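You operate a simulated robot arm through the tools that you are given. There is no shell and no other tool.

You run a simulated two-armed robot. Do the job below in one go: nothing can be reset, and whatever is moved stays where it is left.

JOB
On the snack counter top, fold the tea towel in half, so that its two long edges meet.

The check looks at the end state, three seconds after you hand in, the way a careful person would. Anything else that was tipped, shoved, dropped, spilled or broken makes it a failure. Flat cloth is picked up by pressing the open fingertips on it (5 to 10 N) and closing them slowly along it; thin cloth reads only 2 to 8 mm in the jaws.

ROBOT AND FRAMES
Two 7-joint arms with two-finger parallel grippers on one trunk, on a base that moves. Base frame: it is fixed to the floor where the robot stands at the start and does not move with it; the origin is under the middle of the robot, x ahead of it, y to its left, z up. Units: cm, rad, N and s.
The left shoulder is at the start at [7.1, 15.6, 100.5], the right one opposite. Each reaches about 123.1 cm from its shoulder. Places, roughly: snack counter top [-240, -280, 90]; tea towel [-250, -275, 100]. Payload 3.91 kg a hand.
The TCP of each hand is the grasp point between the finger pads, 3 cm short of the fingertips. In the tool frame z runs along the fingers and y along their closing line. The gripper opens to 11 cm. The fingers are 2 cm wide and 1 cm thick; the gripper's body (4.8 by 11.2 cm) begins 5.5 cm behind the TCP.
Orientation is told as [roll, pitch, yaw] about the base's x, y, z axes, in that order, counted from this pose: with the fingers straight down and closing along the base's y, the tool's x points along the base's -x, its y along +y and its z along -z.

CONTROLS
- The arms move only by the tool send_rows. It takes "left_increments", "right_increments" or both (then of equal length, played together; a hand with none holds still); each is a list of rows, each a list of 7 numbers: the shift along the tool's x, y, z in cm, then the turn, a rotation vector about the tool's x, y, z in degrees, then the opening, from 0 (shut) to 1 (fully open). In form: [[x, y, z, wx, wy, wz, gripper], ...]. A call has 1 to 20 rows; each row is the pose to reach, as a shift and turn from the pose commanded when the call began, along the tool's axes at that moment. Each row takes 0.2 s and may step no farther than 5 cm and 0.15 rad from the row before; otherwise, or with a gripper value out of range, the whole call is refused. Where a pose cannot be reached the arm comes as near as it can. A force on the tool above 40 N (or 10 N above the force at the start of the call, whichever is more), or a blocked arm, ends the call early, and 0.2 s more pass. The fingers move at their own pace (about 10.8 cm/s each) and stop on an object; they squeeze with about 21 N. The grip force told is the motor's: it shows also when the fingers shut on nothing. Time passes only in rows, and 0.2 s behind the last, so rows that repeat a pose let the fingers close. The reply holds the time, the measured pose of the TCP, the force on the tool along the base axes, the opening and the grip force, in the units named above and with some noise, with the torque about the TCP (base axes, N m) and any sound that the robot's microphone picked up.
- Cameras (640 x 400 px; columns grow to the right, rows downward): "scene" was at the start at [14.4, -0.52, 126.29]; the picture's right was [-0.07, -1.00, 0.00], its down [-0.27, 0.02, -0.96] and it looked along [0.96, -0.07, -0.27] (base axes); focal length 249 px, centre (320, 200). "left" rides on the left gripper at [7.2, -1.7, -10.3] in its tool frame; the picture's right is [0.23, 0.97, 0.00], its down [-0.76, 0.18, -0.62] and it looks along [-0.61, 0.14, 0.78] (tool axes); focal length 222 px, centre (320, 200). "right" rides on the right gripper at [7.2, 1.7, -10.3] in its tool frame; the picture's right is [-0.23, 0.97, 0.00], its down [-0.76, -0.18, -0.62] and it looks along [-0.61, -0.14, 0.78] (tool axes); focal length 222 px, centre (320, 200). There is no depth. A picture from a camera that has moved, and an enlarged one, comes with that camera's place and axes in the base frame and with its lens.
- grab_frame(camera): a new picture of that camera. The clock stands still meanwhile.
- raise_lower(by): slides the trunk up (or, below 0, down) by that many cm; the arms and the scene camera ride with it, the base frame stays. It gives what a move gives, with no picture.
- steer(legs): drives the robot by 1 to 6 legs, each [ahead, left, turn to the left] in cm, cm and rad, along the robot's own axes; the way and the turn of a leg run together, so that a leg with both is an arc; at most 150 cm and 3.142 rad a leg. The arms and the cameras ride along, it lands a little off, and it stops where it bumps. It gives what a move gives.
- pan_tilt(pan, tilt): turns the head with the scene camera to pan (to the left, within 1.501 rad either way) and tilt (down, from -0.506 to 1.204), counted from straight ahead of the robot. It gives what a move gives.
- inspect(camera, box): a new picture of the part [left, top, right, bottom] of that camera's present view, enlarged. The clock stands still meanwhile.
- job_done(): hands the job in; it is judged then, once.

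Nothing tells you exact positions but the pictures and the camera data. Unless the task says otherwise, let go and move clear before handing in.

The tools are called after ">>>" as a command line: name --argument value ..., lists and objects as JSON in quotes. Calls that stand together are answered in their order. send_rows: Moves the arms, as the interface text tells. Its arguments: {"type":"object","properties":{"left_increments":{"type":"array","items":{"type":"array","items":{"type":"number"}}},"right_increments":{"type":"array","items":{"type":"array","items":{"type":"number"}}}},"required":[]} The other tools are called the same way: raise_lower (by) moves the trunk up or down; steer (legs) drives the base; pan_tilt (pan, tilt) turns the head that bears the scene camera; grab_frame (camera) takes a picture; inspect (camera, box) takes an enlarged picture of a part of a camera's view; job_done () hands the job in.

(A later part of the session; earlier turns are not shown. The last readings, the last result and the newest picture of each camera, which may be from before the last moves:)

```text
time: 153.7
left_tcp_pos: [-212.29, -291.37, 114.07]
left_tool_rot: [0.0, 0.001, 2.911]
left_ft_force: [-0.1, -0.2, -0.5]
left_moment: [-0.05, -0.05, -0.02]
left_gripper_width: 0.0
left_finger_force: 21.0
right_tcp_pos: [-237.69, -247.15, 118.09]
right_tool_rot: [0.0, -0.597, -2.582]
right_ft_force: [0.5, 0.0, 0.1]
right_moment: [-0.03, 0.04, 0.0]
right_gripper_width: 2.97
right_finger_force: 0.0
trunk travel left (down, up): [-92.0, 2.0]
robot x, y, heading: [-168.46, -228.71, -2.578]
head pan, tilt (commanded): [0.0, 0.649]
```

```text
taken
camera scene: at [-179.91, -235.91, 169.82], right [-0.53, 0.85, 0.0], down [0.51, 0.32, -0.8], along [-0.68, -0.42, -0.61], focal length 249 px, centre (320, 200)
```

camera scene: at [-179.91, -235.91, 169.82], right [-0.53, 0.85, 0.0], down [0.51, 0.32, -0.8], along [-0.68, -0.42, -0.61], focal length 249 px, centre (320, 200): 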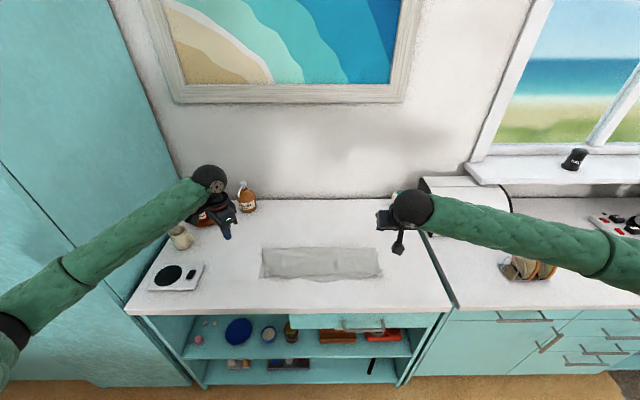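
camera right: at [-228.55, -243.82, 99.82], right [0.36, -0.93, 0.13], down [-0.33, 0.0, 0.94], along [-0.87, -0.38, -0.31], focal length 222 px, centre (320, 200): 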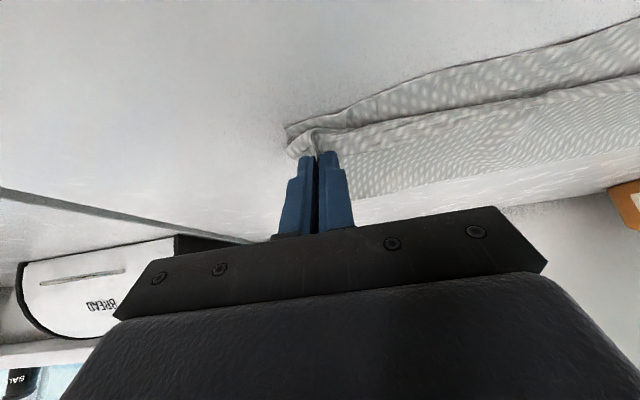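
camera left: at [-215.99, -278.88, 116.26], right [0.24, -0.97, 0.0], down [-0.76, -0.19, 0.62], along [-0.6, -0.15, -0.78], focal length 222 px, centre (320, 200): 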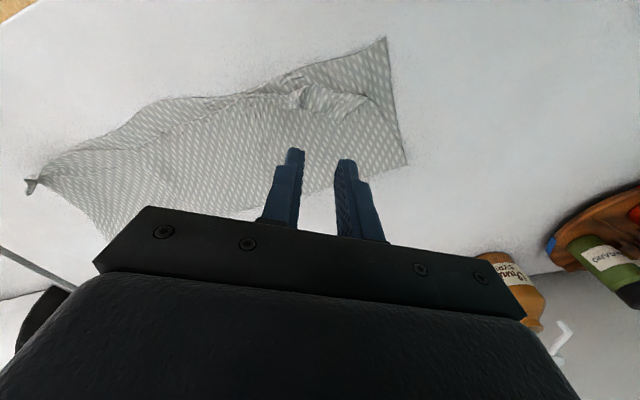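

Left hand is ready. Moving it over the dog-ear, closed, just above the cloth.

>>> send_rows --left_increments '[[-1.93, -1.4, 3, 0, 0, 0, 0], [-3.86, -2.8, 6, 0, 0, 0, 0], [-5.8, -4.2, 9, 0, 0, 0, 0], [-7.73, -5.6, 12, 0, 0, 0, 0], [-9.66, -7.0, 15, 0, 0, 0, 0], [-9.66, -7.0, 17, 0, 0, 0, 0], [-9.66, -7.0, 17, 0, 0, 0, 0]]'

>>> inspect --camera "left" --box '[180, 40, 460, 240]'

```text
time: 155.3
left_tcp_pos: [-219.92, -282.18, 97.24]
left_tool_rot: [0.004, 0.002, 2.911]
left_ft_force: [0.2, 0.1, 0.6]
left_moment: [0.02, 0.01, -0.02]
left_gripper_width: 0.0
left_finger_force: 20.8
right_tcp_pos: [-237.64, -247.21, 118.08]
right_tool_rot: [0.0, -0.596, -2.584]
right_ft_force: [-0.6, 0.4, -0.2]
right_moment: [0.01, 0.02, 0.0]
right_gripper_width: 2.97
right_finger_force: 0.0
trunk travel left (down, up): [-92.0, 2.0]
robot x, y, heading: [-168.38, -228.86, -2.582]
head pan, tilt (commanded): [0.0, 0.649]
```

```text
2.00 times, centred on (320, 140) of left
camera zoom: at [-212.55, -282.06, 107.76], right [0.0, -1.0, 0.0], down [-0.78, 0.0, 0.62], along [-0.62, 0.0, -0.78], focal length 444 px, centre (320, 320)
```

zoom: 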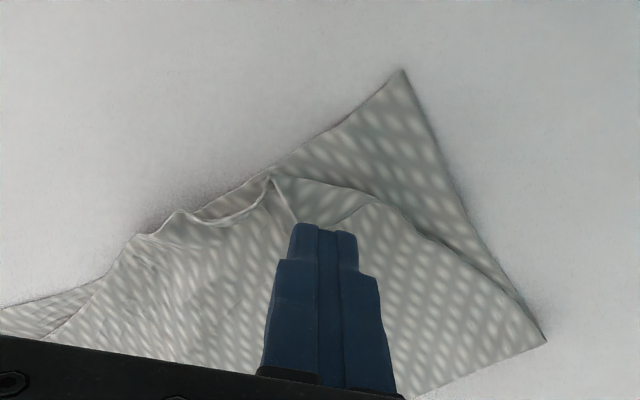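

The dog-ear is only about 1.4 cm deep. I'll place the closed fingertips on it and lower to light contact.

>>> send_rows --left_increments '[[0.2, -0.3, 1, 0, 0, 0, 0], [0.2, -0.3, 2, 0, 0, 0, 0], [0.2, -0.3, 2.5, 0, 0, 0, 0], [0.2, -0.3, 2.75, 0, 0, 0, 0]]'

```text
time: 156.3
left_tcp_pos: [-219.59, -282.14, 94.49]
left_tool_rot: [0.003, 0.0, 2.912]
left_ft_force: [-0.7, 0.3, 1.1]
left_moment: [0.03, 0.0, -0.01]
left_gripper_width: 0.0
left_finger_force: 21.0
right_tcp_pos: [-237.72, -247.22, 118.26]
right_tool_rot: [0.0, -0.596, -2.585]
right_ft_force: [0.3, -0.6, -0.5]
right_moment: [-0.01, 0.02, 0.0]
right_gripper_width: 2.94
right_finger_force: 0.0
trunk travel left (down, up): [-92.0, 2.0]
robot x, y, heading: [-168.19, -228.91, -2.58]
head pan, tilt (commanded): [0.0, 0.649]
```

Nearly touching. I'll add slight pressure and rub outward 3 cm.

>>> send_rows --left_increments '[[0, 0, 0.12, 0, 0, 0, 0], [0.3, 0, 0.14, 0, 0, 0, 0], [0.7, 0, 0.14, 0, 0, 0, 0], [1.1, 0, 0.14, 0, 0, 0, 0], [1.5, 0, 0.14, 0, 0, 0, 0]]'

>>> inspect --camera "left" --box '[180, 40, 460, 240]'

```text
time: 157.5
left_tcp_pos: [-218.26, -282.53, 94.34]
left_tool_rot: [0.002, 0.002, 2.912]
left_ft_force: [-0.9, -0.1, 4.5]
left_moment: [-0.01, -0.01, 0.0]
left_gripper_width: 0.01
left_finger_force: 21.0
right_tcp_pos: [-237.57, -247.14, 118.16]
right_tool_rot: [0.0, -0.597, -2.582]
right_ft_force: [-0.5, 0.0, -1.1]
right_moment: [0.0, 0.0, 0.0]
right_gripper_width: 2.98
right_finger_force: 0.1
trunk travel left (down, up): [-92.0, 2.0]
robot x, y, heading: [-167.82, -228.88, -2.579]
head pan, tilt (commanded): [0.0, 0.649]
```

```text
2.00 times, centred on (320, 140) of left
camera zoom: at [-210.8, -282.38, 104.84], right [0.0, -1.0, 0.0], down [-0.78, 0.0, 0.62], along [-0.62, 0.0, -0.78], focal length 444 px, centre (320, 320)
```

zoom: 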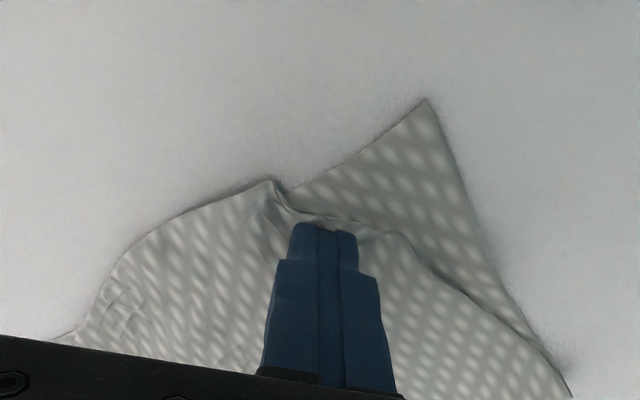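

Continuing the rub another 2 cm outward.

>>> send_rows --left_increments '[[0.4, 0, 0, 0, 0, 0, 0], [0.8, 0, 0, 0, 0, 0, 0], [1.2, 0, 0, 0, 0, 0, 0], [1.6, 0, 0, 0, 0, 0, 0], [2.0, 0, 0, 0, 0, 0, 0]]'

>>> inspect --camera "left" --box '[180, 40, 460, 240]'

>>> inspect --camera "scene" --box '[250, 230, 400, 300]'

```text
time: 158.7
left_tcp_pos: [-216.09, -282.99, 94.36]
left_tool_rot: [0.002, 0.002, 2.911]
left_ft_force: [0.2, 0.5, 2.0]
left_moment: [-0.03, -0.01, 0.01]
left_gripper_width: 0.0
left_finger_force: 20.3
right_tcp_pos: [-237.66, -247.22, 118.23]
right_tool_rot: [0.0, -0.597, -2.582]
right_ft_force: [0.7, 0.3, -1.2]
right_moment: [0.04, -0.03, 0.05]
right_gripper_width: 2.97
right_finger_force: 0.2
trunk travel left (down, up): [-92.0, 2.0]
robot x, y, heading: [-168.0, -228.94, -2.585]
head pan, tilt (commanded): [0.0, 0.649]
```

```text
2.00 times, centred on (320, 140) of left
camera zoom: at [-208.75, -282.79, 104.88], right [0.0, -1.0, 0.0], down [-0.78, 0.0, 0.62], along [-0.62, 0.0, -0.78], focal length 444 px, centre (320, 320)
```

zoom: 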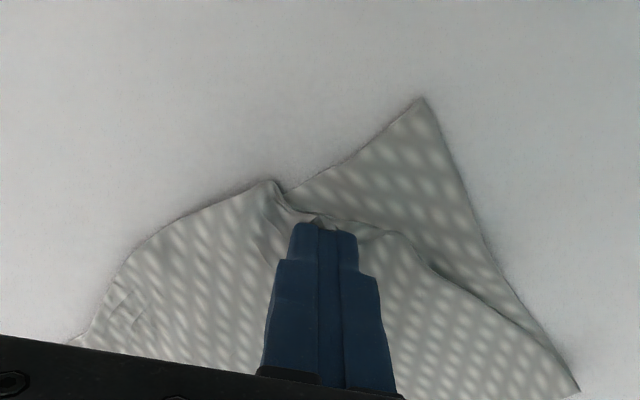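

```text
4.27 times, centred on (325, 265) of scene
camera zoom: at [-179.88, -235.91, 169.82], right [-0.53, 0.85, 0.0], down [0.51, 0.32, -0.8], along [-0.68, -0.42, -0.6], focal length 1063 px, centre (299, -77)
```

zoom: 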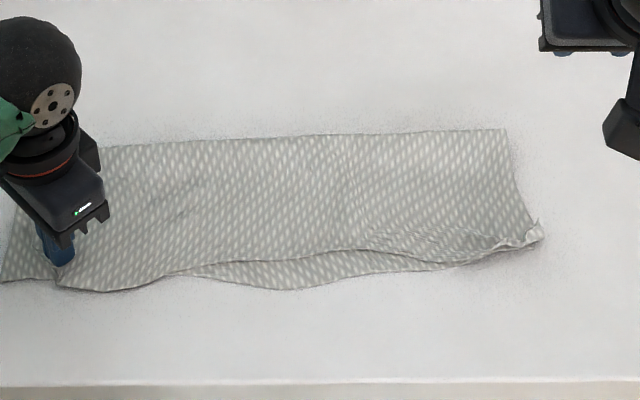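

That rub dragged the whole towel about 3 cm instead of unrolling the dog-ear; harmless but not useful. I'll lift the hand and look.

>>> send_rows --left_increments '[[0, 0, -1, 0, 0, 0, 0], [0, 0, -4, 0, 0, 0, 0], [0, 2, -8, 0, 0, 0, 0], [0, 5, -12, 0, 0, 0, 0], [0, 8, -15, 0, 0, 0, 0], [0, 11, -17, 0, 0, 0, 0]]'

>>> inspect --camera "scene" --box '[235, 230, 385, 300]'

>>> inspect --camera "scene" --box '[242, 245, 306, 285]'

```text
time: 160.1
left_tcp_pos: [-219.04, -293.48, 111.47]
left_tool_rot: [0.001, 0.004, 2.913]
left_ft_force: [-0.1, 0.1, 0.6]
left_moment: [-0.01, -0.01, 0.01]
left_gripper_width: 0.0
left_finger_force: 20.9
right_tcp_pos: [-237.56, -247.26, 118.17]
right_tool_rot: [0.002, -0.597, -2.582]
right_ft_force: [-0.1, 0.5, -0.4]
right_moment: [0.0, -0.01, 0.01]
right_gripper_width: 2.96
right_finger_force: 0.1
trunk travel left (down, up): [-92.0, 2.0]
robot x, y, heading: [-168.19, -228.99, -2.58]
head pan, tilt (commanded): [0.0, 0.649]
```

```text
4.27 times, centred on (310, 265) of scene
camera zoom: at [-179.91, -235.99, 169.81], right [-0.53, 0.85, 0.0], down [0.51, 0.32, -0.8], along [-0.68, -0.42, -0.61], focal length 1063 px, centre (363, -77)
```

zoom: 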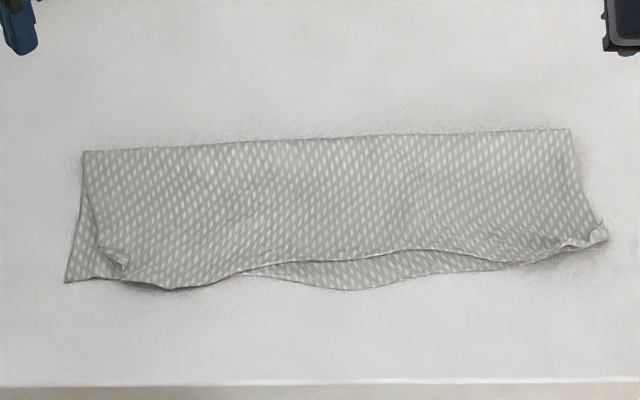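

```text
10.00 times, centred on (274, 265) of scene
camera zoom: at [-179.91, -235.99, 169.81], right [-0.53, 0.85, 0.0], down [0.51, 0.32, -0.8], along [-0.68, -0.42, -0.61], focal length 2492 px, centre (780, -450)
```

zoom: 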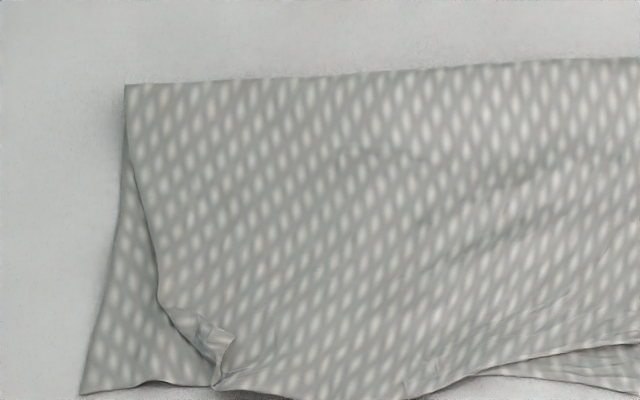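

A small dog-ear remains on the left corner (tip near (-215.6,-281.3)). I'll look at it closely from the wrist camera, with the hand turned square to its crease.

>>> send_rows --left_increments '[[-0.3, -3.2, 2, 0, 0, 2, 0], [-0.7, -6.4, 4, 0, 0, 4, 0], [-1.1, -9.7, 6, 0, 0, 6, 0], [-1.42, -12.89, 8, 0, 0, 8.1, 0], [-1.42, -12.89, 8, 0, 0, 8.1, 0]]'

>>> inspect --camera "left" --box '[200, 20, 440, 180]'

```text
time: 161.3
left_tcp_pos: [-217.4, -280.92, 103.2]
left_tool_rot: [0.0, 0.002, 2.77]
left_ft_force: [0.2, 0.2, 0.3]
left_moment: [0.0, 0.01, 0.01]
left_gripper_width: 0.02
left_finger_force: 21.0
right_tcp_pos: [-237.73, -247.24, 118.07]
right_tool_rot: [0.0, -0.598, -2.583]
right_ft_force: [0.2, -0.6, 0.8]
right_moment: [-0.01, -0.04, -0.01]
right_gripper_width: 2.99
right_finger_force: 0.0
trunk travel left (down, up): [-92.0, 2.0]
robot x, y, heading: [-168.21, -228.77, -2.58]
head pan, tilt (commanded): [0.0, 0.649]
```

```text
2.50 times, centred on (320, 100) of left
camera zoom: at [-210.09, -281.84, 113.71], right [-0.14, -0.99, 0.0], down [-0.78, 0.11, 0.62], along [-0.62, 0.09, -0.78], focal length 555 px, centre (320, 450)
```

zoom: 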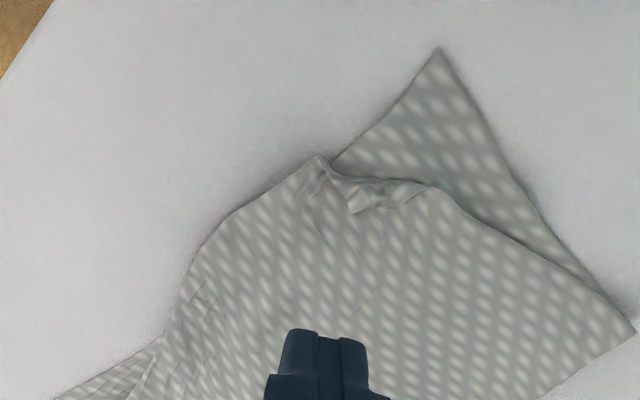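

Clear view: dog-ear 1.5 cm deep just ahead of the fingers. I'll go down behind it, find the surface, and sweep outward just above the cloth so the tip is flipped over.

>>> send_rows --left_increments '[[0, 0.5, 3, 0, 0, 0, 0], [0, 0.9, 6, 0, 0, 0, 0], [0, 0.9, 8, 0, 0, 0, 0], [0, 0.9, 8.6, 0, 0, 0, 0], [0, 0.9, 8.6, 0, 0, 0, 0]]'

>>> inspect --camera "left" --box '[200, 60, 440, 220]'

```text
time: 162.5
left_tcp_pos: [-217.67, -281.64, 94.58]
left_tool_rot: [0.002, 0.003, 2.77]
left_ft_force: [0.0, 0.6, 0.1]
left_moment: [0.02, 0.02, 0.03]
left_gripper_width: 0.0
left_finger_force: 20.8
right_tcp_pos: [-237.68, -247.31, 118.04]
right_tool_rot: [0.0, -0.597, -2.583]
right_ft_force: [0.3, -0.2, 0.3]
right_moment: [0.03, -0.03, 0.01]
right_gripper_width: 2.98
right_finger_force: 0.0
trunk travel left (down, up): [-92.0, 2.0]
robot x, y, heading: [-168.26, -228.21, -2.584]
head pan, tilt (commanded): [0.0, 0.649]
```

```text
2.50 times, centred on (320, 140) of left
camera zoom: at [-210.38, -282.53, 105.1], right [-0.14, -0.99, 0.0], down [-0.78, 0.11, 0.62], along [-0.62, 0.09, -0.78], focal length 555 px, centre (320, 350)
```

zoom: 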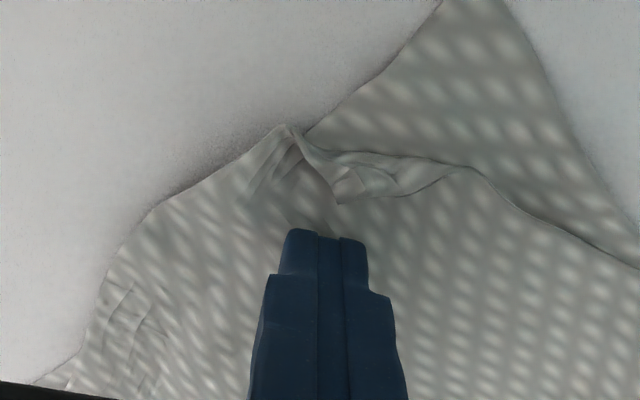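

Now sweeping outward at this height.

>>> send_rows --left_increments '[[0.3, 0.4, 0.05, 0, 0, 0, 0], [0.7, 0.5, 0.1, 0, 0, 0, 0], [1.1, 0.5, 0.1, 0, 0, 0, 0], [1.5, 0.5, 0.1, 0, 0, 0, 0], [1.9, 0.5, 0.1, 0, 0, 0, 0], [2.3, 0.5, 0.1, 0, 0, 0, 0]]'

>>> inspect --camera "left" --box '[200, 60, 440, 220]'

```text
time: 163.9
left_tcp_pos: [-215.73, -282.97, 94.59]
left_tool_rot: [0.003, 0.001, 2.769]
left_ft_force: [1.2, 0.5, 0.3]
left_moment: [0.02, 0.01, -0.02]
left_gripper_width: 0.0
left_finger_force: 21.0
right_tcp_pos: [-237.61, -247.26, 118.09]
right_tool_rot: [-0.001, -0.598, -2.583]
right_ft_force: [-0.5, 0.2, 1.5]
right_moment: [0.02, 0.0, 0.0]
right_gripper_width: 2.97
right_finger_force: 0.2
trunk travel left (down, up): [-92.0, 2.0]
robot x, y, heading: [-168.69, -229.18, -2.585]
head pan, tilt (commanded): [0.0, 0.649]
```

```text
2.50 times, centred on (320, 140) of left
camera zoom: at [-208.4, -283.84, 105.15], right [-0.14, -0.99, 0.0], down [-0.78, 0.11, 0.62], along [-0.62, 0.09, -0.78], focal length 555 px, centre (320, 350)
```

zoom: 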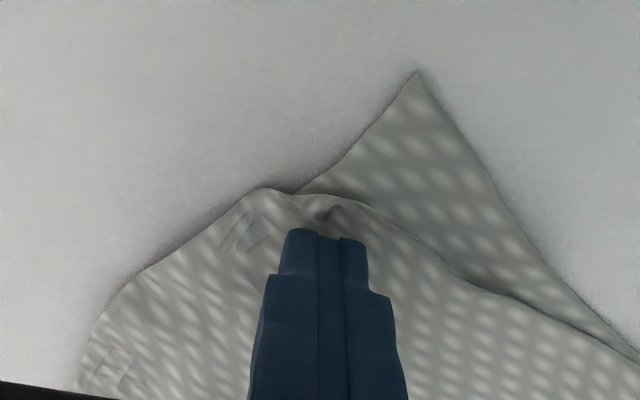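

Continuing the sweep a further 2.5 cm.

>>> send_rows --left_increments '[[0.4, 0, 0, 0, 0, 0, 0], [0.8, 0, 0, 0, 0, 0, 0], [1.2, 0, 0, 0, 0, 0, 0], [1.6, 0, 0, 0, 0, 0, 0], [2.0, 0, 0, 0, 0, 0, 0], [2.5, 0, 0, 0, 0, 0, 0]]'

>>> inspect --camera "left" --box '[200, 60, 440, 220]'

>>> inspect --camera "scene" --box '[235, 230, 385, 300]'

```text
time: 165.3
left_tcp_pos: [-213.29, -284.01, 94.58]
left_tool_rot: [0.001, 0.002, 2.771]
left_ft_force: [-0.8, 0.5, 0.2]
left_moment: [0.02, -0.02, -0.03]
left_gripper_width: 0.0
left_finger_force: 21.2
right_tcp_pos: [-237.61, -247.1, 118.21]
right_tool_rot: [-0.001, -0.598, -2.584]
right_ft_force: [-0.4, -0.4, -0.9]
right_moment: [-0.04, 0.0, 0.03]
right_gripper_width: 2.98
right_finger_force: 0.0
trunk travel left (down, up): [-92.0, 2.0]
robot x, y, heading: [-168.34, -228.82, -2.584]
head pan, tilt (commanded): [0.0, 0.649]
```

```text
2.50 times, centred on (320, 140) of left
camera zoom: at [-205.96, -284.93, 105.08], right [-0.14, -0.99, 0.0], down [-0.78, 0.11, 0.62], along [-0.62, 0.09, -0.78], focal length 555 px, centre (320, 350)
```

zoom: 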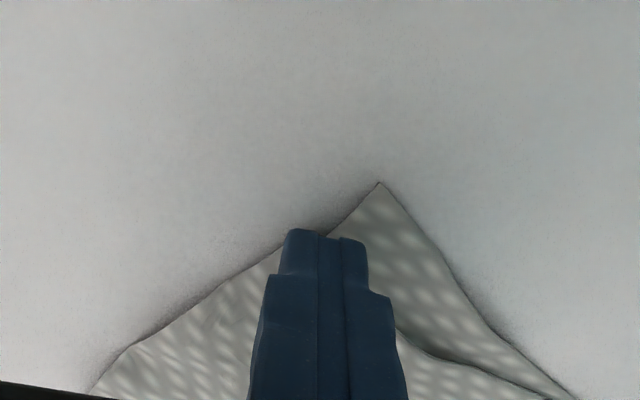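

```text
4.27 times, centred on (310, 265) of scene
camera zoom: at [-179.87, -235.92, 169.83], right [-0.53, 0.85, 0.0], down [0.51, 0.32, -0.8], along [-0.68, -0.42, -0.6], focal length 1063 px, centre (363, -77)
```

zoom: 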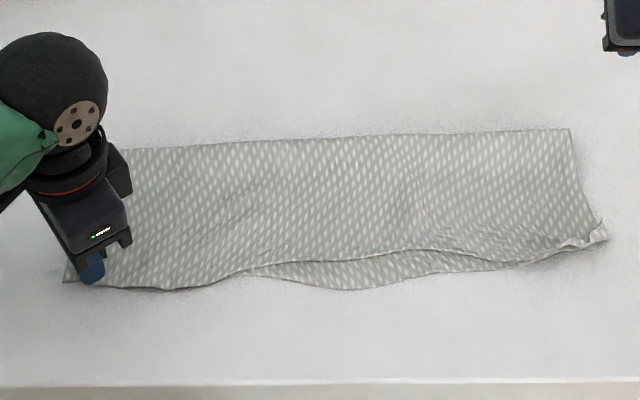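

The towel stayed put this time. Lifting to see the corner.

>>> send_rows --left_increments '[[0, 0, -1.5, 0, 0, 0, 0], [0, 0, -4, 0, 0, 0, 0], [-2, 0, -7.5, 0, 0, 0, 0], [-4, 0, -10, 0, 0, 0, 0]]'

>>> inspect --camera "left" --box '[200, 20, 440, 180]'

```text
time: 166.3
left_tcp_pos: [-216.77, -282.22, 104.54]
left_tool_rot: [0.002, 0.003, 2.771]
left_ft_force: [0.5, 0.4, 0.1]
left_moment: [-0.01, 0.01, -0.03]
left_gripper_width: 0.0
left_finger_force: 20.8
right_tcp_pos: [-237.68, -247.34, 118.09]
right_tool_rot: [-0.001, -0.597, -2.583]
right_ft_force: [0.4, -0.8, -0.6]
right_moment: [0.02, 0.02, 0.01]
right_gripper_width: 2.99
right_finger_force: 0.0
trunk travel left (down, up): [-92.0, 2.0]
robot x, y, heading: [-168.37, -228.81, -2.58]
head pan, tilt (commanded): [0.0, 0.649]
```

```text
2.50 times, centred on (320, 100) of left
camera zoom: at [-209.53, -283.14, 115.05], right [-0.14, -0.99, 0.0], down [-0.78, 0.11, 0.62], along [-0.62, 0.09, -0.78], focal length 555 px, centre (320, 450)
```

zoom: 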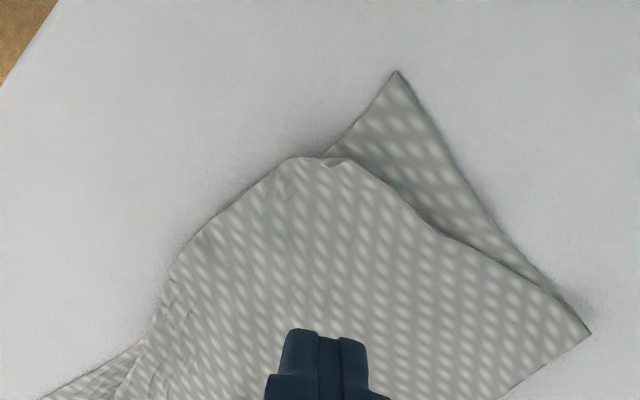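

The dog-ear flipped open — the corner now lies flat. Let me clear the left hand and look at the whole towel again.

>>> send_rows --left_increments '[[-1, 3, -3, 0, 0, 0, 0], [-2, 6, -6, 0, 0, 0, 0], [-3, 9, -9, 0, 0, 0, 0], [-4, 12, -12, 0, 0, 0, 0]]'

>>> inspect --camera "scene" --box '[235, 230, 385, 300]'

>>> inspect --camera "scene" --box '[325, 240, 389, 280]'

```text
time: 167.3
left_tcp_pos: [-225.73, -292.0, 116.4]
left_tool_rot: [-0.001, 0.004, 2.771]
left_ft_force: [0.3, -0.5, 0.5]
left_moment: [0.03, 0.02, -0.03]
left_gripper_width: 0.0
left_finger_force: 21.2
right_tcp_pos: [-237.71, -247.34, 118.17]
right_tool_rot: [0.001, -0.595, -2.582]
right_ft_force: [0.0, -0.4, 0.0]
right_moment: [0.02, -0.01, 0.03]
right_gripper_width: 2.98
right_finger_force: 0.0
trunk travel left (down, up): [-92.0, 2.0]
robot x, y, heading: [-168.09, -228.72, -2.591]
head pan, tilt (commanded): [0.0, 0.649]
```

```text
4.27 times, centred on (310, 265) of scene
camera zoom: at [-180.03, -235.92, 169.8], right [-0.53, 0.85, 0.0], down [0.51, 0.32, -0.8], along [-0.67, -0.42, -0.61], focal length 1063 px, centre (363, -77)
```

zoom: 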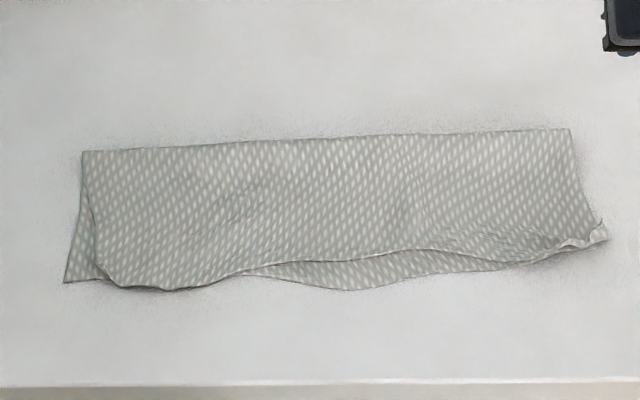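

```text
10.00 times, centred on (357, 260) of scene
camera zoom: at [-180.03, -235.92, 169.8], right [-0.53, 0.85, 0.0], down [0.51, 0.32, -0.8], along [-0.67, -0.42, -0.61], focal length 2492 px, centre (-50, -400)
```

zoom: 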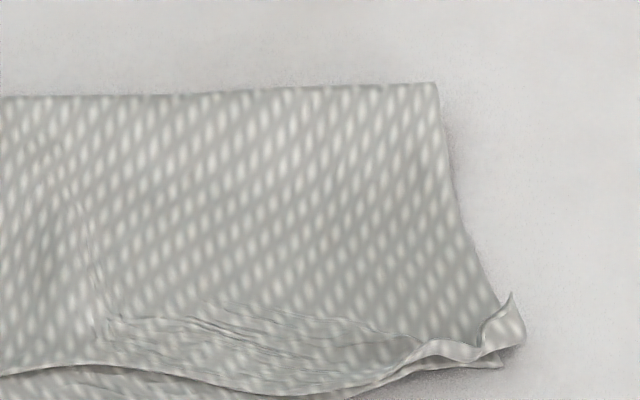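

Edges now coincide along most of the length, but the top edge's left corner is about 3 cm short of the bottom corner and the middle about 2 cm short. I'll pinch the top layer's left corner and draw it outward a little.

>>> send_rows --left_increments '[[1.2, -2.4, 3, 0, 0, 0, 0.14], [2.4, -4.8, 6, 0, 0, 0, 0.14], [3.6, -7.2, 9, 0, 0, 0, 0.14], [4.8, -9.6, 12, 0, 0, 0, 0.14], [6.0, -11.97, 15, 0, 0, 0, 0.14], [6.0, -11.97, 18, 0, 0, 0, 0.14], [6.0, -11.97, 20, 0, 0, 0, 0.14], [6.0, -11.97, 20, 0, 0, 0, 0.14]]'

>>> inspect --camera "left" --box '[200, 60, 440, 220]'

```text
time: 169.1
left_tcp_pos: [-215.24, -283.23, 96.46]
left_tool_rot: [0.002, 0.001, 2.772]
left_ft_force: [-0.2, 0.9, -0.2]
left_moment: [-0.02, -0.02, -0.01]
left_gripper_width: 1.54
left_finger_force: 0.0
right_tcp_pos: [-237.6, -247.22, 118.13]
right_tool_rot: [-0.001, -0.598, -2.583]
right_ft_force: [-0.4, -0.2, 0.0]
right_moment: [-0.03, 0.0, -0.01]
right_gripper_width: 2.95
right_finger_force: 0.0
trunk travel left (down, up): [-92.0, 2.0]
robot x, y, heading: [-168.34, -228.69, -2.582]
head pan, tilt (commanded): [0.0, 0.649]
```

```text
2.50 times, centred on (320, 140) of left
camera zoom: at [-208.01, -284.11, 107.01], right [-0.14, -0.99, 0.0], down [-0.78, 0.11, 0.62], along [-0.62, 0.09, -0.78], focal length 555 px, centre (320, 350)
```

zoom: 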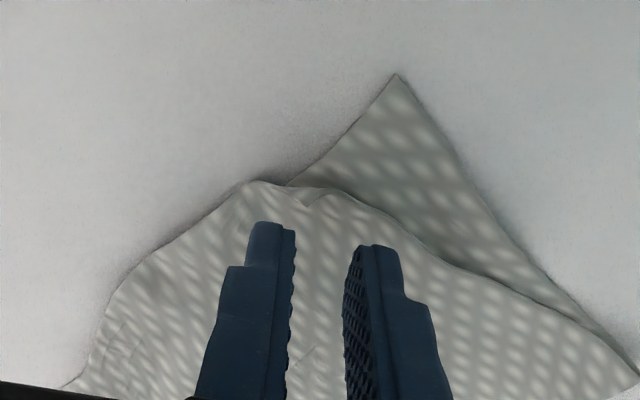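

Fingers straddle the corner as planned. Lowering to light contact.

>>> send_rows --left_increments '[[0, 0, 0.8, 0, 0, 0, 0.14], [0, 0, 1.5, 0, 0, 0, 0.14], [0, 0, 1.9, 0, 0, 0, 0.14], [0, 0, 2.0, 0, 0, 0, 0.14]]'

```text
time: 170.1
left_tcp_pos: [-215.34, -283.11, 94.69]
left_tool_rot: [0.001, 0.002, 2.773]
left_ft_force: [1.0, 1.0, 0.1]
left_moment: [0.0, 0.01, -0.03]
left_gripper_width: 1.55
left_finger_force: 0.1
right_tcp_pos: [-237.61, -247.14, 118.17]
right_tool_rot: [0.0, -0.597, -2.584]
right_ft_force: [-0.4, 0.3, -0.3]
right_moment: [-0.01, 0.0, 0.01]
right_gripper_width: 2.96
right_finger_force: 0.1
trunk travel left (down, up): [-92.0, 2.0]
robot x, y, heading: [-168.36, -229.24, -2.583]
head pan, tilt (commanded): [0.0, 0.649]
```

>>> send_rows --left_increments '[[0, 0, 0.2, 0, 0, 0, 0.14], [0, 0, 0.38, 0, 0, 0, 0.14]]'

```text
time: 170.7
left_tcp_pos: [-215.29, -283.04, 94.27]
left_tool_rot: [0.004, 0.001, 2.772]
left_ft_force: [-0.9, -0.6, 3.6]
left_moment: [-0.01, -0.03, 0.02]
left_gripper_width: 1.55
left_finger_force: 0.0
right_tcp_pos: [-237.64, -247.23, 118.19]
right_tool_rot: [0.0, -0.597, -2.583]
right_ft_force: [-0.1, 0.4, 0.6]
right_moment: [-0.02, -0.01, 0.02]
right_gripper_width: 2.97
right_finger_force: 0.1
trunk travel left (down, up): [-92.0, 2.0]
robot x, y, heading: [-168.0, -228.55, -2.583]
head pan, tilt (commanded): [0.0, 0.649]
```

Contact at 3.6 N. Closing slowly while easing up.

>>> send_rows --left_increments '[[0, 0, 0, 0, 0, 0, 0.12], [0, 0, -0.02, 0, 0, 0, 0.105], [0, 0, -0.04, 0, 0, 0, 0.09], [0, 0, -0.06, 0, 0, 0, 0.075], [0, 0, -0.08, 0, 0, 0, 0.06], [0, 0, -0.1, 0, 0, 0, 0.045], [0, 0, -0.12, 0, 0, 0, 0.03], [0, 0, -0.14, 0, 0, 0, 0.015], [0, 0, -0.16, 0, 0, 0, 0.0], [0, 0, -0.18, 0, 0, 0, 0.0], [0, 0, -0.18, 0, 0, 0, 0.0], [0, 0, -0.18, 0, 0, 0, 0.0]]'

>>> inspect --camera "left" --box '[200, 60, 440, 220]'

```text
time: 173.3
left_tcp_pos: [-215.23, -283.25, 94.63]
left_tool_rot: [0.0, 0.003, 2.77]
left_ft_force: [0.4, -1.1, 0.3]
left_moment: [-0.01, 0.0, 0.02]
left_gripper_width: 0.0
left_finger_force: 21.1
right_tcp_pos: [-237.48, -247.34, 118.18]
right_tool_rot: [-0.001, -0.597, -2.583]
right_ft_force: [0.2, -0.7, 0.9]
right_moment: [-0.02, 0.01, -0.01]
right_gripper_width: 2.97
right_finger_force: 0.0
trunk travel left (down, up): [-92.0, 2.0]
robot x, y, heading: [-168.05, -228.66, -2.583]
head pan, tilt (commanded): [0.0, 0.649]
```

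```text
2.50 times, centred on (320, 140) of left
camera zoom: at [-207.88, -284.11, 105.04], right [-0.14, -0.99, 0.0], down [-0.78, 0.11, 0.62], along [-0.62, 0.09, -0.78], focal length 555 px, centre (320, 350)
```

zoom: 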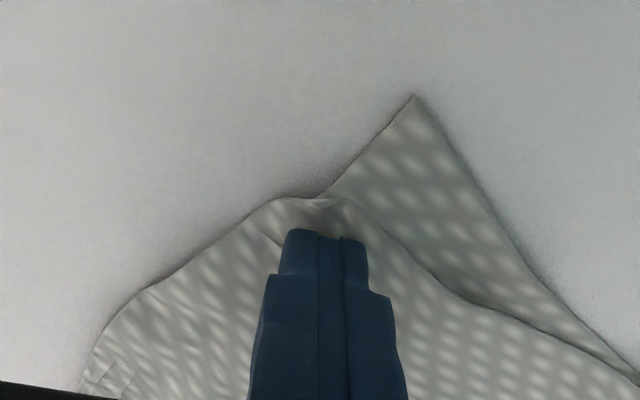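

Nothing was caught. I'll reopen a bit wider and press slightly more.

>>> send_rows --left_increments '[[0, 0, -0.8, 0, 0, 0, 0.1], [0, 0, -0.8, 0, 0, 0, 0.2], [0, 0, -0.3, 0, 0, 0, 0.2], [0, 0, 0.05, 0, 0, 0, 0.2], [0, 0, 0.21, 0, 0, 0, 0.2], [0, 0, 0.21, 0, 0, 0, 0.2]]'

```text
time: 174.7
left_tcp_pos: [-215.35, -283.06, 94.32]
left_tool_rot: [0.002, 0.003, 2.768]
left_ft_force: [0.0, -1.4, 2.0]
left_moment: [0.01, 0.0, -0.01]
left_gripper_width: 2.22
left_finger_force: 0.1
right_tcp_pos: [-237.68, -247.21, 118.33]
right_tool_rot: [0.0, -0.596, -2.584]
right_ft_force: [-0.3, -0.4, 0.1]
right_moment: [0.02, -0.02, -0.01]
right_gripper_width: 2.98
right_finger_force: 0.1
trunk travel left (down, up): [-92.0, 2.0]
robot x, y, heading: [-168.05, -228.72, -2.587]
head pan, tilt (commanded): [0.0, 0.649]
```

>>> send_rows --left_increments '[[0, 0, 0.05, 0, 0, 0, 0.2], [0, 0, 0.05, 0, 0, 0, 0.18], [0, 0, 0.05, 0, 0, 0, 0.16], [0, 0, 0.04, 0, 0, 0, 0.14], [0, 0, 0.02, 0, 0, 0, 0.12], [0, 0, 0.0, 0, 0, 0, 0.1], [0, 0, -0.03, 0, 0, 0, 0.08], [0, 0, -0.05, 0, 0, 0, 0.06], [0, 0, -0.07, 0, 0, 0, 0.04], [0, 0, -0.09, 0, 0, 0, 0.02], [0, 0, -0.1, 0, 0, 0, 0.0], [0, 0, -0.12, 0, 0, 0, 0.0], [0, 0, -0.12, 0, 0, 0, 0.0]]'

>>> inspect --camera "left" --box '[200, 60, 440, 220]'

```text
time: 177.5
left_tcp_pos: [-215.16, -283.23, 94.32]
left_tool_rot: [0.002, 0.002, 2.771]
left_ft_force: [0.1, -0.5, 0.7]
left_moment: [0.01, 0.0, -0.01]
left_gripper_width: 0.0
left_finger_force: 20.7
right_tcp_pos: [-237.57, -247.19, 118.11]
right_tool_rot: [-0.001, -0.597, -2.584]
right_ft_force: [0.0, -0.3, -0.4]
right_moment: [0.0, 0.01, 0.01]
right_gripper_width: 2.97
right_finger_force: 0.0
trunk travel left (down, up): [-92.0, 2.0]
robot x, y, heading: [-168.28, -228.77, -2.582]
head pan, tilt (commanded): [0.0, 0.649]
```

```text
2.50 times, centred on (320, 140) of left
camera zoom: at [-207.89, -284.09, 104.86], right [-0.14, -0.99, 0.0], down [-0.78, 0.11, 0.62], along [-0.62, 0.09, -0.78], focal length 555 px, centre (320, 350)
```

zoom: 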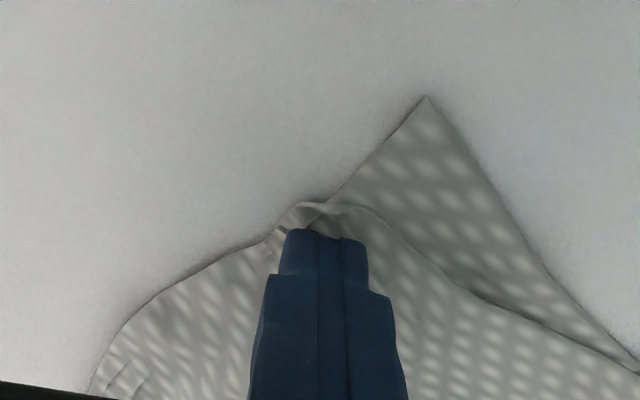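

It gathered but slipped out. One more try with the standard 3 cm opening and a slightly firmer press.

>>> send_rows --left_increments '[[0, 0, -0.8, 0, 0, 0, 0.1], [-0.2, 0, -1.0, 0, 0, 0, 0.2], [-0.4, 0, -1.0, 0, 0, 0, 0.3], [-0.4, 0, -0.3, 0, 0, 0, 0.3], [-0.4, 0, 0.0, 0, 0, 0, 0.3], [-0.4, 0, 0.18, 0, 0, 0, 0.3], [-0.4, 0, 0.18, 0, 0, 0, 0.3]]'

>>> inspect --camera "left" --box '[200, 60, 440, 220]'

```text
time: 179.1
left_tcp_pos: [-215.56, -283.03, 94.23]
left_tool_rot: [0.001, 0.002, 2.771]
left_ft_force: [0.8, -0.7, 2.4]
left_moment: [0.0, -0.05, -0.04]
left_gripper_width: 3.3
left_finger_force: 0.0
right_tcp_pos: [-237.61, -247.17, 118.23]
right_tool_rot: [0.0, -0.596, -2.583]
right_ft_force: [0.4, 0.8, 0.1]
right_moment: [0.0, 0.01, 0.04]
right_gripper_width: 2.95
right_finger_force: 0.1
trunk travel left (down, up): [-92.0, 2.0]
robot x, y, heading: [-167.97, -228.6, -2.584]
head pan, tilt (commanded): [0.0, 0.649]
```

```text
2.50 times, centred on (320, 140) of left
camera zoom: at [-208.31, -283.9, 104.75], right [-0.14, -0.99, 0.0], down [-0.78, 0.11, 0.62], along [-0.62, 0.09, -0.78], focal length 555 px, centre (320, 350)
```

zoom: 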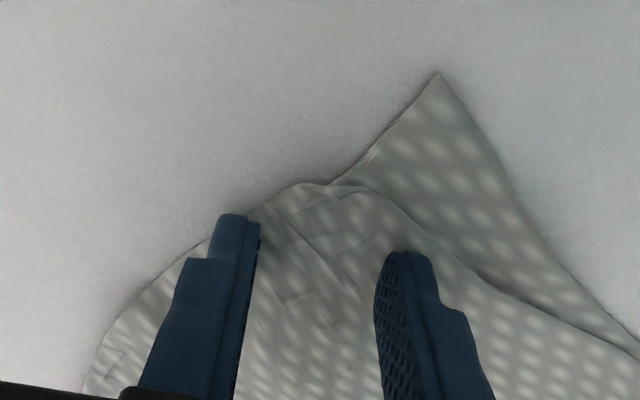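

Both fingertips are on the corner at 2.4 N. Closing slowly, easing up only near the end.

>>> send_rows --left_increments '[[0, 0, 0.05, 0, 0, 0, 0.3], [0, 0, 0.05, 0, 0, 0, 0.275], [0, 0, 0.05, 0, 0, 0, 0.25], [0, 0, 0.05, 0, 0, 0, 0.225], [0, 0, 0.05, 0, 0, 0, 0.2], [0, 0, 0.05, 0, 0, 0, 0.175], [0, 0, 0.04, 0, 0, 0, 0.15], [0, 0, 0.02, 0, 0, 0, 0.125], [0, 0, 0.0, 0, 0, 0, 0.1], [0, 0, -0.02, 0, 0, 0, 0.075], [0, 0, -0.04, 0, 0, 0, 0.05], [0, 0, -0.06, 0, 0, 0, 0.025], [0, 0, -0.08, 0, 0, 0, 0.0], [0, 0, -0.1, 0, 0, 0, 0.0], [0, 0, -0.1, 0, 0, 0, 0.0]]'

>>> inspect --camera "left" --box '[200, 60, 440, 220]'

```text
time: 182.3
left_tcp_pos: [-215.59, -283.0, 94.38]
left_tool_rot: [0.002, 0.003, 2.771]
left_ft_force: [0.7, 0.6, 0.4]
left_moment: [-0.01, -0.03, 0.01]
left_gripper_width: 0.33
left_finger_force: 20.7
right_tcp_pos: [-237.73, -247.13, 118.22]
right_tool_rot: [-0.001, -0.596, -2.584]
right_ft_force: [0.2, 0.1, 0.5]
right_moment: [-0.01, 0.02, 0.01]
right_gripper_width: 2.98
right_finger_force: 0.1
trunk travel left (down, up): [-92.0, 2.0]
robot x, y, heading: [-168.18, -229.0, -2.586]
head pan, tilt (commanded): [0.0, 0.649]
```

```text
2.50 times, centred on (320, 140) of left
camera zoom: at [-208.3, -283.95, 104.87], right [-0.14, -0.99, 0.0], down [-0.78, 0.11, 0.62], along [-0.62, 0.09, -0.78], focal length 555 px, centre (320, 350)
```

zoom: 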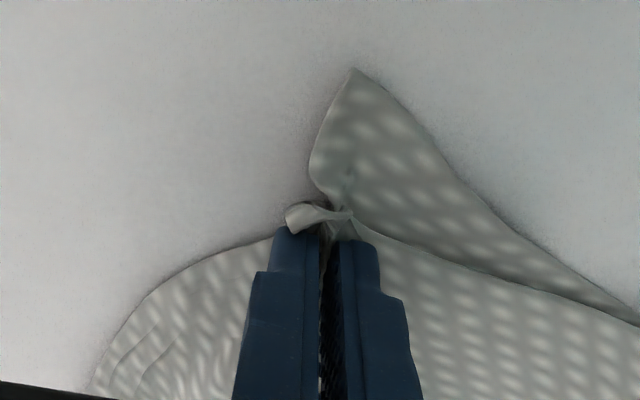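

It holds something (3.3 mm). I'll lift 1.5 cm to see whether only the top layer comes along.

>>> send_rows --left_increments '[[0, 0, -0.5, 0, 0, 0, 0], [0, 0, -1.0, 0, 0, 0, 0], [0, 0, -1.8, 0, 0, 0, 0], [0, 0, -1.8, 0, 0, 0, 0]]'

>>> inspect --camera "left" --box '[200, 60, 440, 220]'

>>> inspect --camera "scene" --box '[235, 230, 385, 300]'

```text
time: 183.3
left_tcp_pos: [-215.54, -283.01, 96.22]
left_tool_rot: [0.002, 0.001, 2.769]
left_ft_force: [0.5, -0.3, 0.1]
left_moment: [0.04, 0.03, -0.01]
left_gripper_width: 0.35
left_finger_force: 21.7
right_tcp_pos: [-237.63, -247.31, 118.13]
right_tool_rot: [0.0, -0.598, -2.582]
right_ft_force: [0.0, -0.5, -0.3]
right_moment: [0.0, 0.02, -0.01]
right_gripper_width: 3.0
right_finger_force: 0.2
trunk travel left (down, up): [-92.0, 2.0]
robot x, y, heading: [-167.97, -228.78, -2.583]
head pan, tilt (commanded): [0.0, 0.649]
```

```text
2.50 times, centred on (320, 140) of left
camera zoom: at [-208.24, -283.92, 106.69], right [-0.14, -0.99, 0.0], down [-0.78, 0.11, 0.62], along [-0.62, 0.09, -0.78], focal length 555 px, centre (320, 350)
```

zoom: 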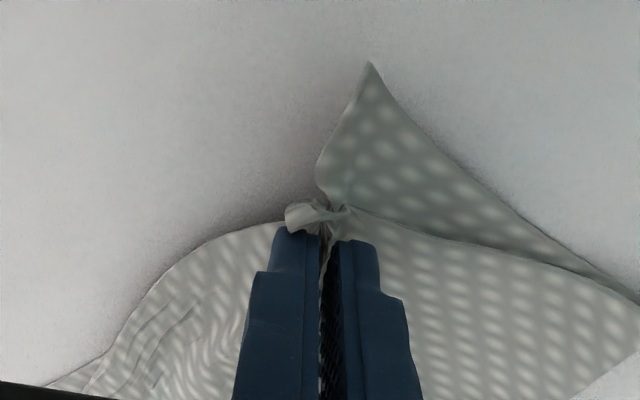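

```text
4.27 times, centred on (310, 265) of scene
camera zoom: at [-179.9, -235.91, 169.82], right [-0.53, 0.85, 0.0], down [0.51, 0.32, -0.8], along [-0.68, -0.42, -0.6], focal length 1063 px, centre (363, -77)
```

zoom: 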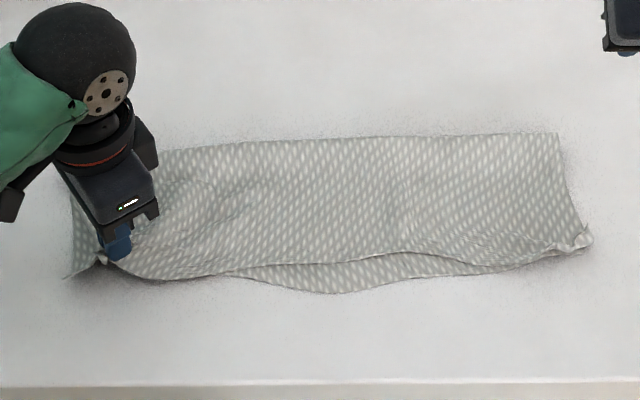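

Both layers came along, so I'll set it back down and reopen gently, leaving the corner as it was.

>>> send_rows --left_increments '[[0, 0, 0.6, 0, 0, 0, 0], [0, 0, 1.2, 0, 0, 0, 0], [0, 0, 1.75, 0, 0, 0, 0], [0, 0, 1.85, 0, 0, 0, 0.03], [0, 0, 1.85, 0, 0, 0, 0.06], [0, 0, 1.85, 0, 0, 0, 0.09], [0, 0, 1.85, 0, 0, 0, 0.12], [0, 0, 1.85, 0, 0, 0, 0.15], [0, 0, 1.85, 0, 0, 0, 0.18], [0, 0, 1.85, 0, 0, 0, 0.21], [0, 0, 1.85, 0, 0, 0, 0.24], [0, 0, 1.85, 0, 0, 0, 0.27], [0, 0, 1.85, 0, 0, 0, 0.3], [0, 0, 1.6, 0, 0, 0, 0.3], [0, 0, 0.5, 0, 0, 0, 0.3], [0, 0, -2, 0, 0, 0, 0.3], [0, 0, -6, 0, 0, 0, 0.3], [-2, 0, -9.5, 0, 0, 0, 0.3]]'

>>> inspect --camera "left" --box '[200, 20, 440, 180]'

>>> inspect --camera "scene" --box '[235, 230, 385, 300]'

```text
time: 187.1
left_tcp_pos: [-217.55, -282.39, 105.54]
left_tool_rot: [0.002, 0.004, 2.773]
left_ft_force: [-0.9, -0.3, -0.2]
left_moment: [-0.01, 0.01, -0.03]
left_gripper_width: 3.29
left_finger_force: 0.1
right_tcp_pos: [-237.75, -247.23, 118.03]
right_tool_rot: [0.002, -0.594, -2.583]
right_ft_force: [-0.3, 0.5, -1.0]
right_moment: [0.0, 0.02, 0.0]
right_gripper_width: 2.99
right_finger_force: 0.1
trunk travel left (down, up): [-92.0, 2.0]
robot x, y, heading: [-168.02, -228.55, -2.578]
head pan, tilt (commanded): [0.0, 0.649]
```

```text
2.50 times, centred on (320, 100) of left
camera zoom: at [-210.24, -283.24, 116.11], right [-0.14, -0.99, 0.0], down [-0.78, 0.11, 0.62], along [-0.61, 0.08, -0.78], focal length 555 px, centre (320, 450)
```

zoom: 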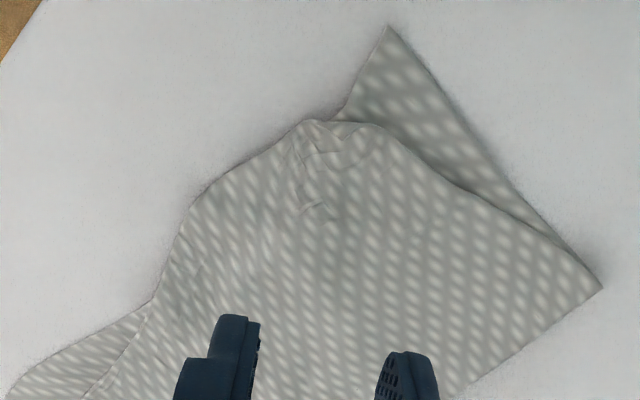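

```text
4.27 times, centred on (310, 265) of scene
camera zoom: at [-180.08, -235.82, 169.81], right [-0.53, 0.85, 0.0], down [0.51, 0.32, -0.8], along [-0.67, -0.42, -0.61], focal length 1063 px, centre (363, -77)
```

zoom: 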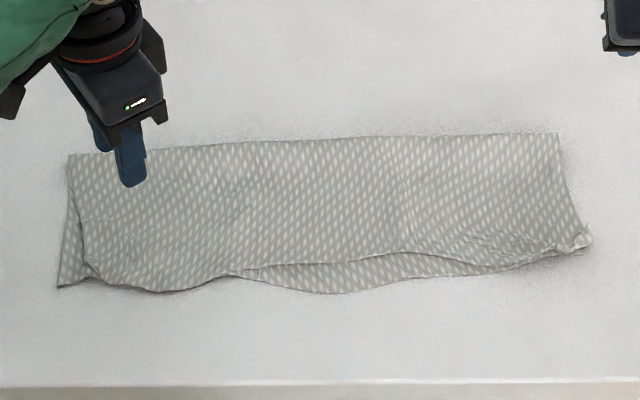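

The cloth relaxed back flat. I'll move the left hand aside and straighten the right hand, to try drawing the middle of the top edge forward a little.

>>> send_rows --left_increments '[[0, 3, -2.5, 0, 0, 0, 0.3], [0, 6, -5, 0, 0, 0, 0.3], [0, 9, -7.5, 0, 0, 0, 0.3], [0, 12, -10, 0, 0, 0, 0.3], [0, 15, -12, 0, 0, 0, 0.3], [0, 15, -12, 0, 0, 0, 0.3]]' --right_increments '[[0, 0, 0, 0, 6, 0, 0.2], [0, 0, 0, 0, 12, 0, 0.2], [0, 0, 0, 0, 18, 0, 0.2], [0, 0, 0, 0, 24, 0, 0.2], [0, 0, 0, 0, 30, 0, 0.2], [0, 0, 0, 0, 34.2, 0, 0.2]]'

>>> grab_frame --camera "scene"

>>> inspect --camera "scene" --box '[235, 230, 385, 300]'

```text
time: 188.5
left_tcp_pos: [-222.94, -296.23, 117.57]
left_tool_rot: [0.002, 0.001, 2.77]
left_ft_force: [0.2, 1.6, -0.1]
left_moment: [0.05, 0.01, -0.02]
left_gripper_width: 3.29
left_finger_force: 0.1
right_tcp_pos: [-237.25, -246.99, 118.33]
right_tool_rot: [0.0, 0.002, -2.584]
right_ft_force: [-0.5, 1.2, 0.1]
right_moment: [-0.02, -0.03, -0.02]
right_gripper_width: 2.21
right_finger_force: 0.1
trunk travel left (down, up): [-92.0, 2.0]
robot x, y, heading: [-167.92, -228.8, -2.581]
head pan, tilt (commanded): [0.0, 0.649]
```

```text
taken
camera scene: at [-179.87, -235.94, 169.83], right [-0.53, 0.85, 0.0], down [0.51, 0.32, -0.8], along [-0.68, -0.42, -0.6], focal length 249 px, centre (320, 200)
```

scene: 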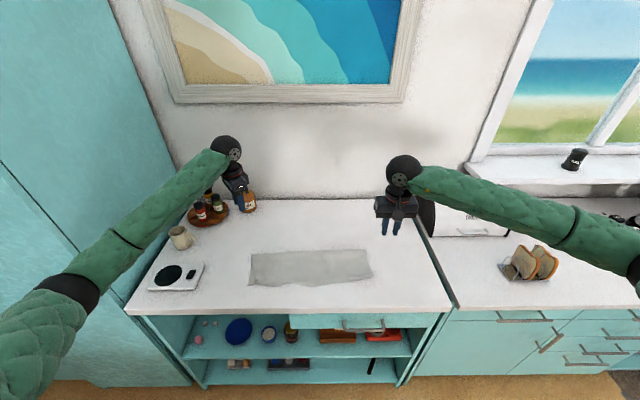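

```text
4.27 times, centred on (310, 265) of scene
camera zoom: at [-179.87, -235.94, 169.83], right [-0.53, 0.85, 0.0], down [0.51, 0.32, -0.8], along [-0.68, -0.42, -0.6], focal length 1063 px, centre (363, -77)
```

zoom: 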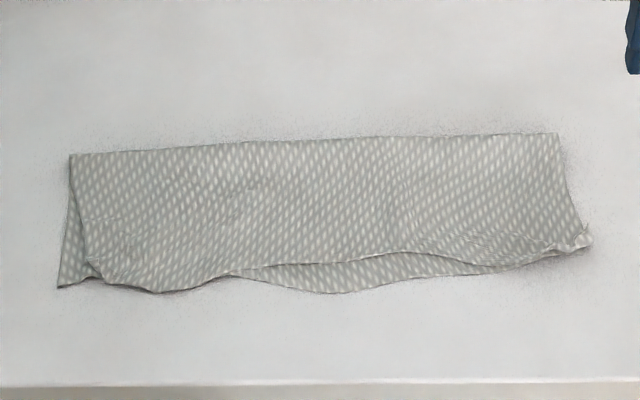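

The remaining gap is about 2.4 cm in the middle (l≈105). I'll bring the right hand above that spot.

>>> send_rows --right_increments '[[-0.15, 3, 2, 0, 0, 0, 0.2], [-0.3, 6, 4, 0, 0, 0, 0.2], [-0.45, 9, 6, 0, 0, 0, 0.2], [-0.6, 12, 8, 0, 0, 0, 0.2], [-0.75, 15, 10, 0, 0, 0, 0.2], [-0.9, 18, 12, 0, 0, 0, 0.2], [-1.1, 21.2, 14, 0, 0, 0, 0.2], [-1.1, 21.2, 16, 0, 0, 0, 0.2], [-1.1, 21.2, 16, 0, 0, 0, 0.2]]'

>>> inspect --camera "right" --box '[180, 20, 460, 200]'

```text
time: 190.5
left_tcp_pos: [-222.94, -296.13, 117.63]
left_tool_rot: [0.002, 0.002, 2.77]
left_ft_force: [0.2, 0.2, 0.5]
left_moment: [0.01, 0.0, -0.02]
left_gripper_width: 3.27
left_finger_force: 0.1
right_tcp_pos: [-226.99, -265.47, 102.43]
right_tool_rot: [0.001, 0.001, -2.583]
right_ft_force: [0.0, 0.4, 0.7]
right_moment: [0.0, 0.05, -0.02]
right_gripper_width: 2.21
right_finger_force: 0.0
trunk travel left (down, up): [-92.0, 2.0]
robot x, y, heading: [-168.33, -228.77, -2.582]
head pan, tilt (commanded): [0.0, 0.649]
```

```text
2.22 times, centred on (320, 110) of right
camera zoom: at [-219.96, -263.22, 112.79], right [0.32, -0.95, 0.0], down [-0.74, -0.25, 0.62], along [-0.59, -0.2, -0.78], focal length 494 px, centre (320, 400)
```

zoom: 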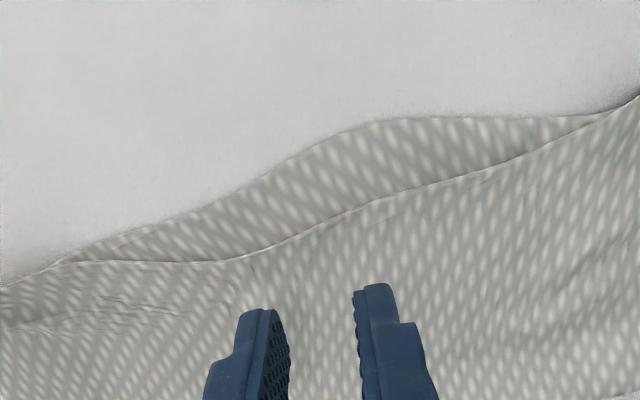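

The gap is clear in the wrist view. I'll go down onto the top edge with about 1.3 cm overlap.

>>> send_rows --right_increments '[[0, 0.5, 2.5, 0, 0, 0, 0.2], [0.1, 1.0, 5, 0, 0, 0, 0.2], [0.1, 1.0, 7, 0, 0, 0, 0.2], [0.1, 1.0, 7.8, 0, 0, 0, 0.2], [0.1, 1.0, 7.8, 0, 0, 0, 0.2]]'

>>> inspect --camera "right" --box '[200, 60, 440, 220]'

```text
time: 191.7
left_tcp_pos: [-223.06, -296.11, 117.54]
left_tool_rot: [0.001, 0.002, 2.77]
left_ft_force: [0.8, -0.7, 0.1]
left_moment: [-0.05, 0.02, 0.02]
left_gripper_width: 3.32
left_finger_force: 0.1
right_tcp_pos: [-226.44, -266.27, 94.46]
right_tool_rot: [0.002, 0.0, -2.582]
right_ft_force: [-0.6, -0.6, -0.4]
right_moment: [-0.03, 0.02, -0.01]
right_gripper_width: 2.2
right_finger_force: 0.1
trunk travel left (down, up): [-92.0, 2.0]
robot x, y, heading: [-168.17, -228.8, -2.579]
head pan, tilt (commanded): [0.0, 0.649]
```

```text
2.50 times, centred on (320, 140) of right
camera zoom: at [-219.29, -264.08, 104.83], right [0.32, -0.95, 0.0], down [-0.74, -0.25, 0.62], along [-0.59, -0.2, -0.78], focal length 555 px, centre (320, 350)
```

zoom: 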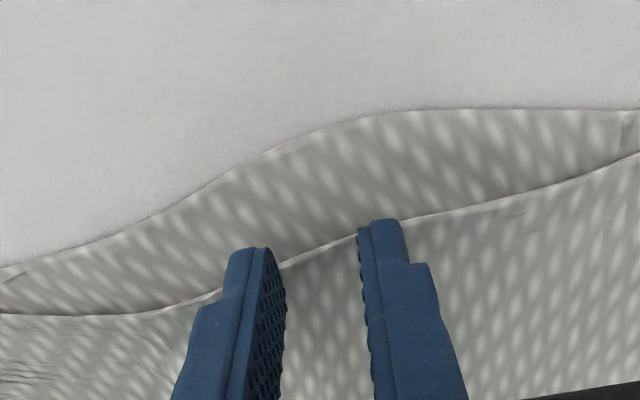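

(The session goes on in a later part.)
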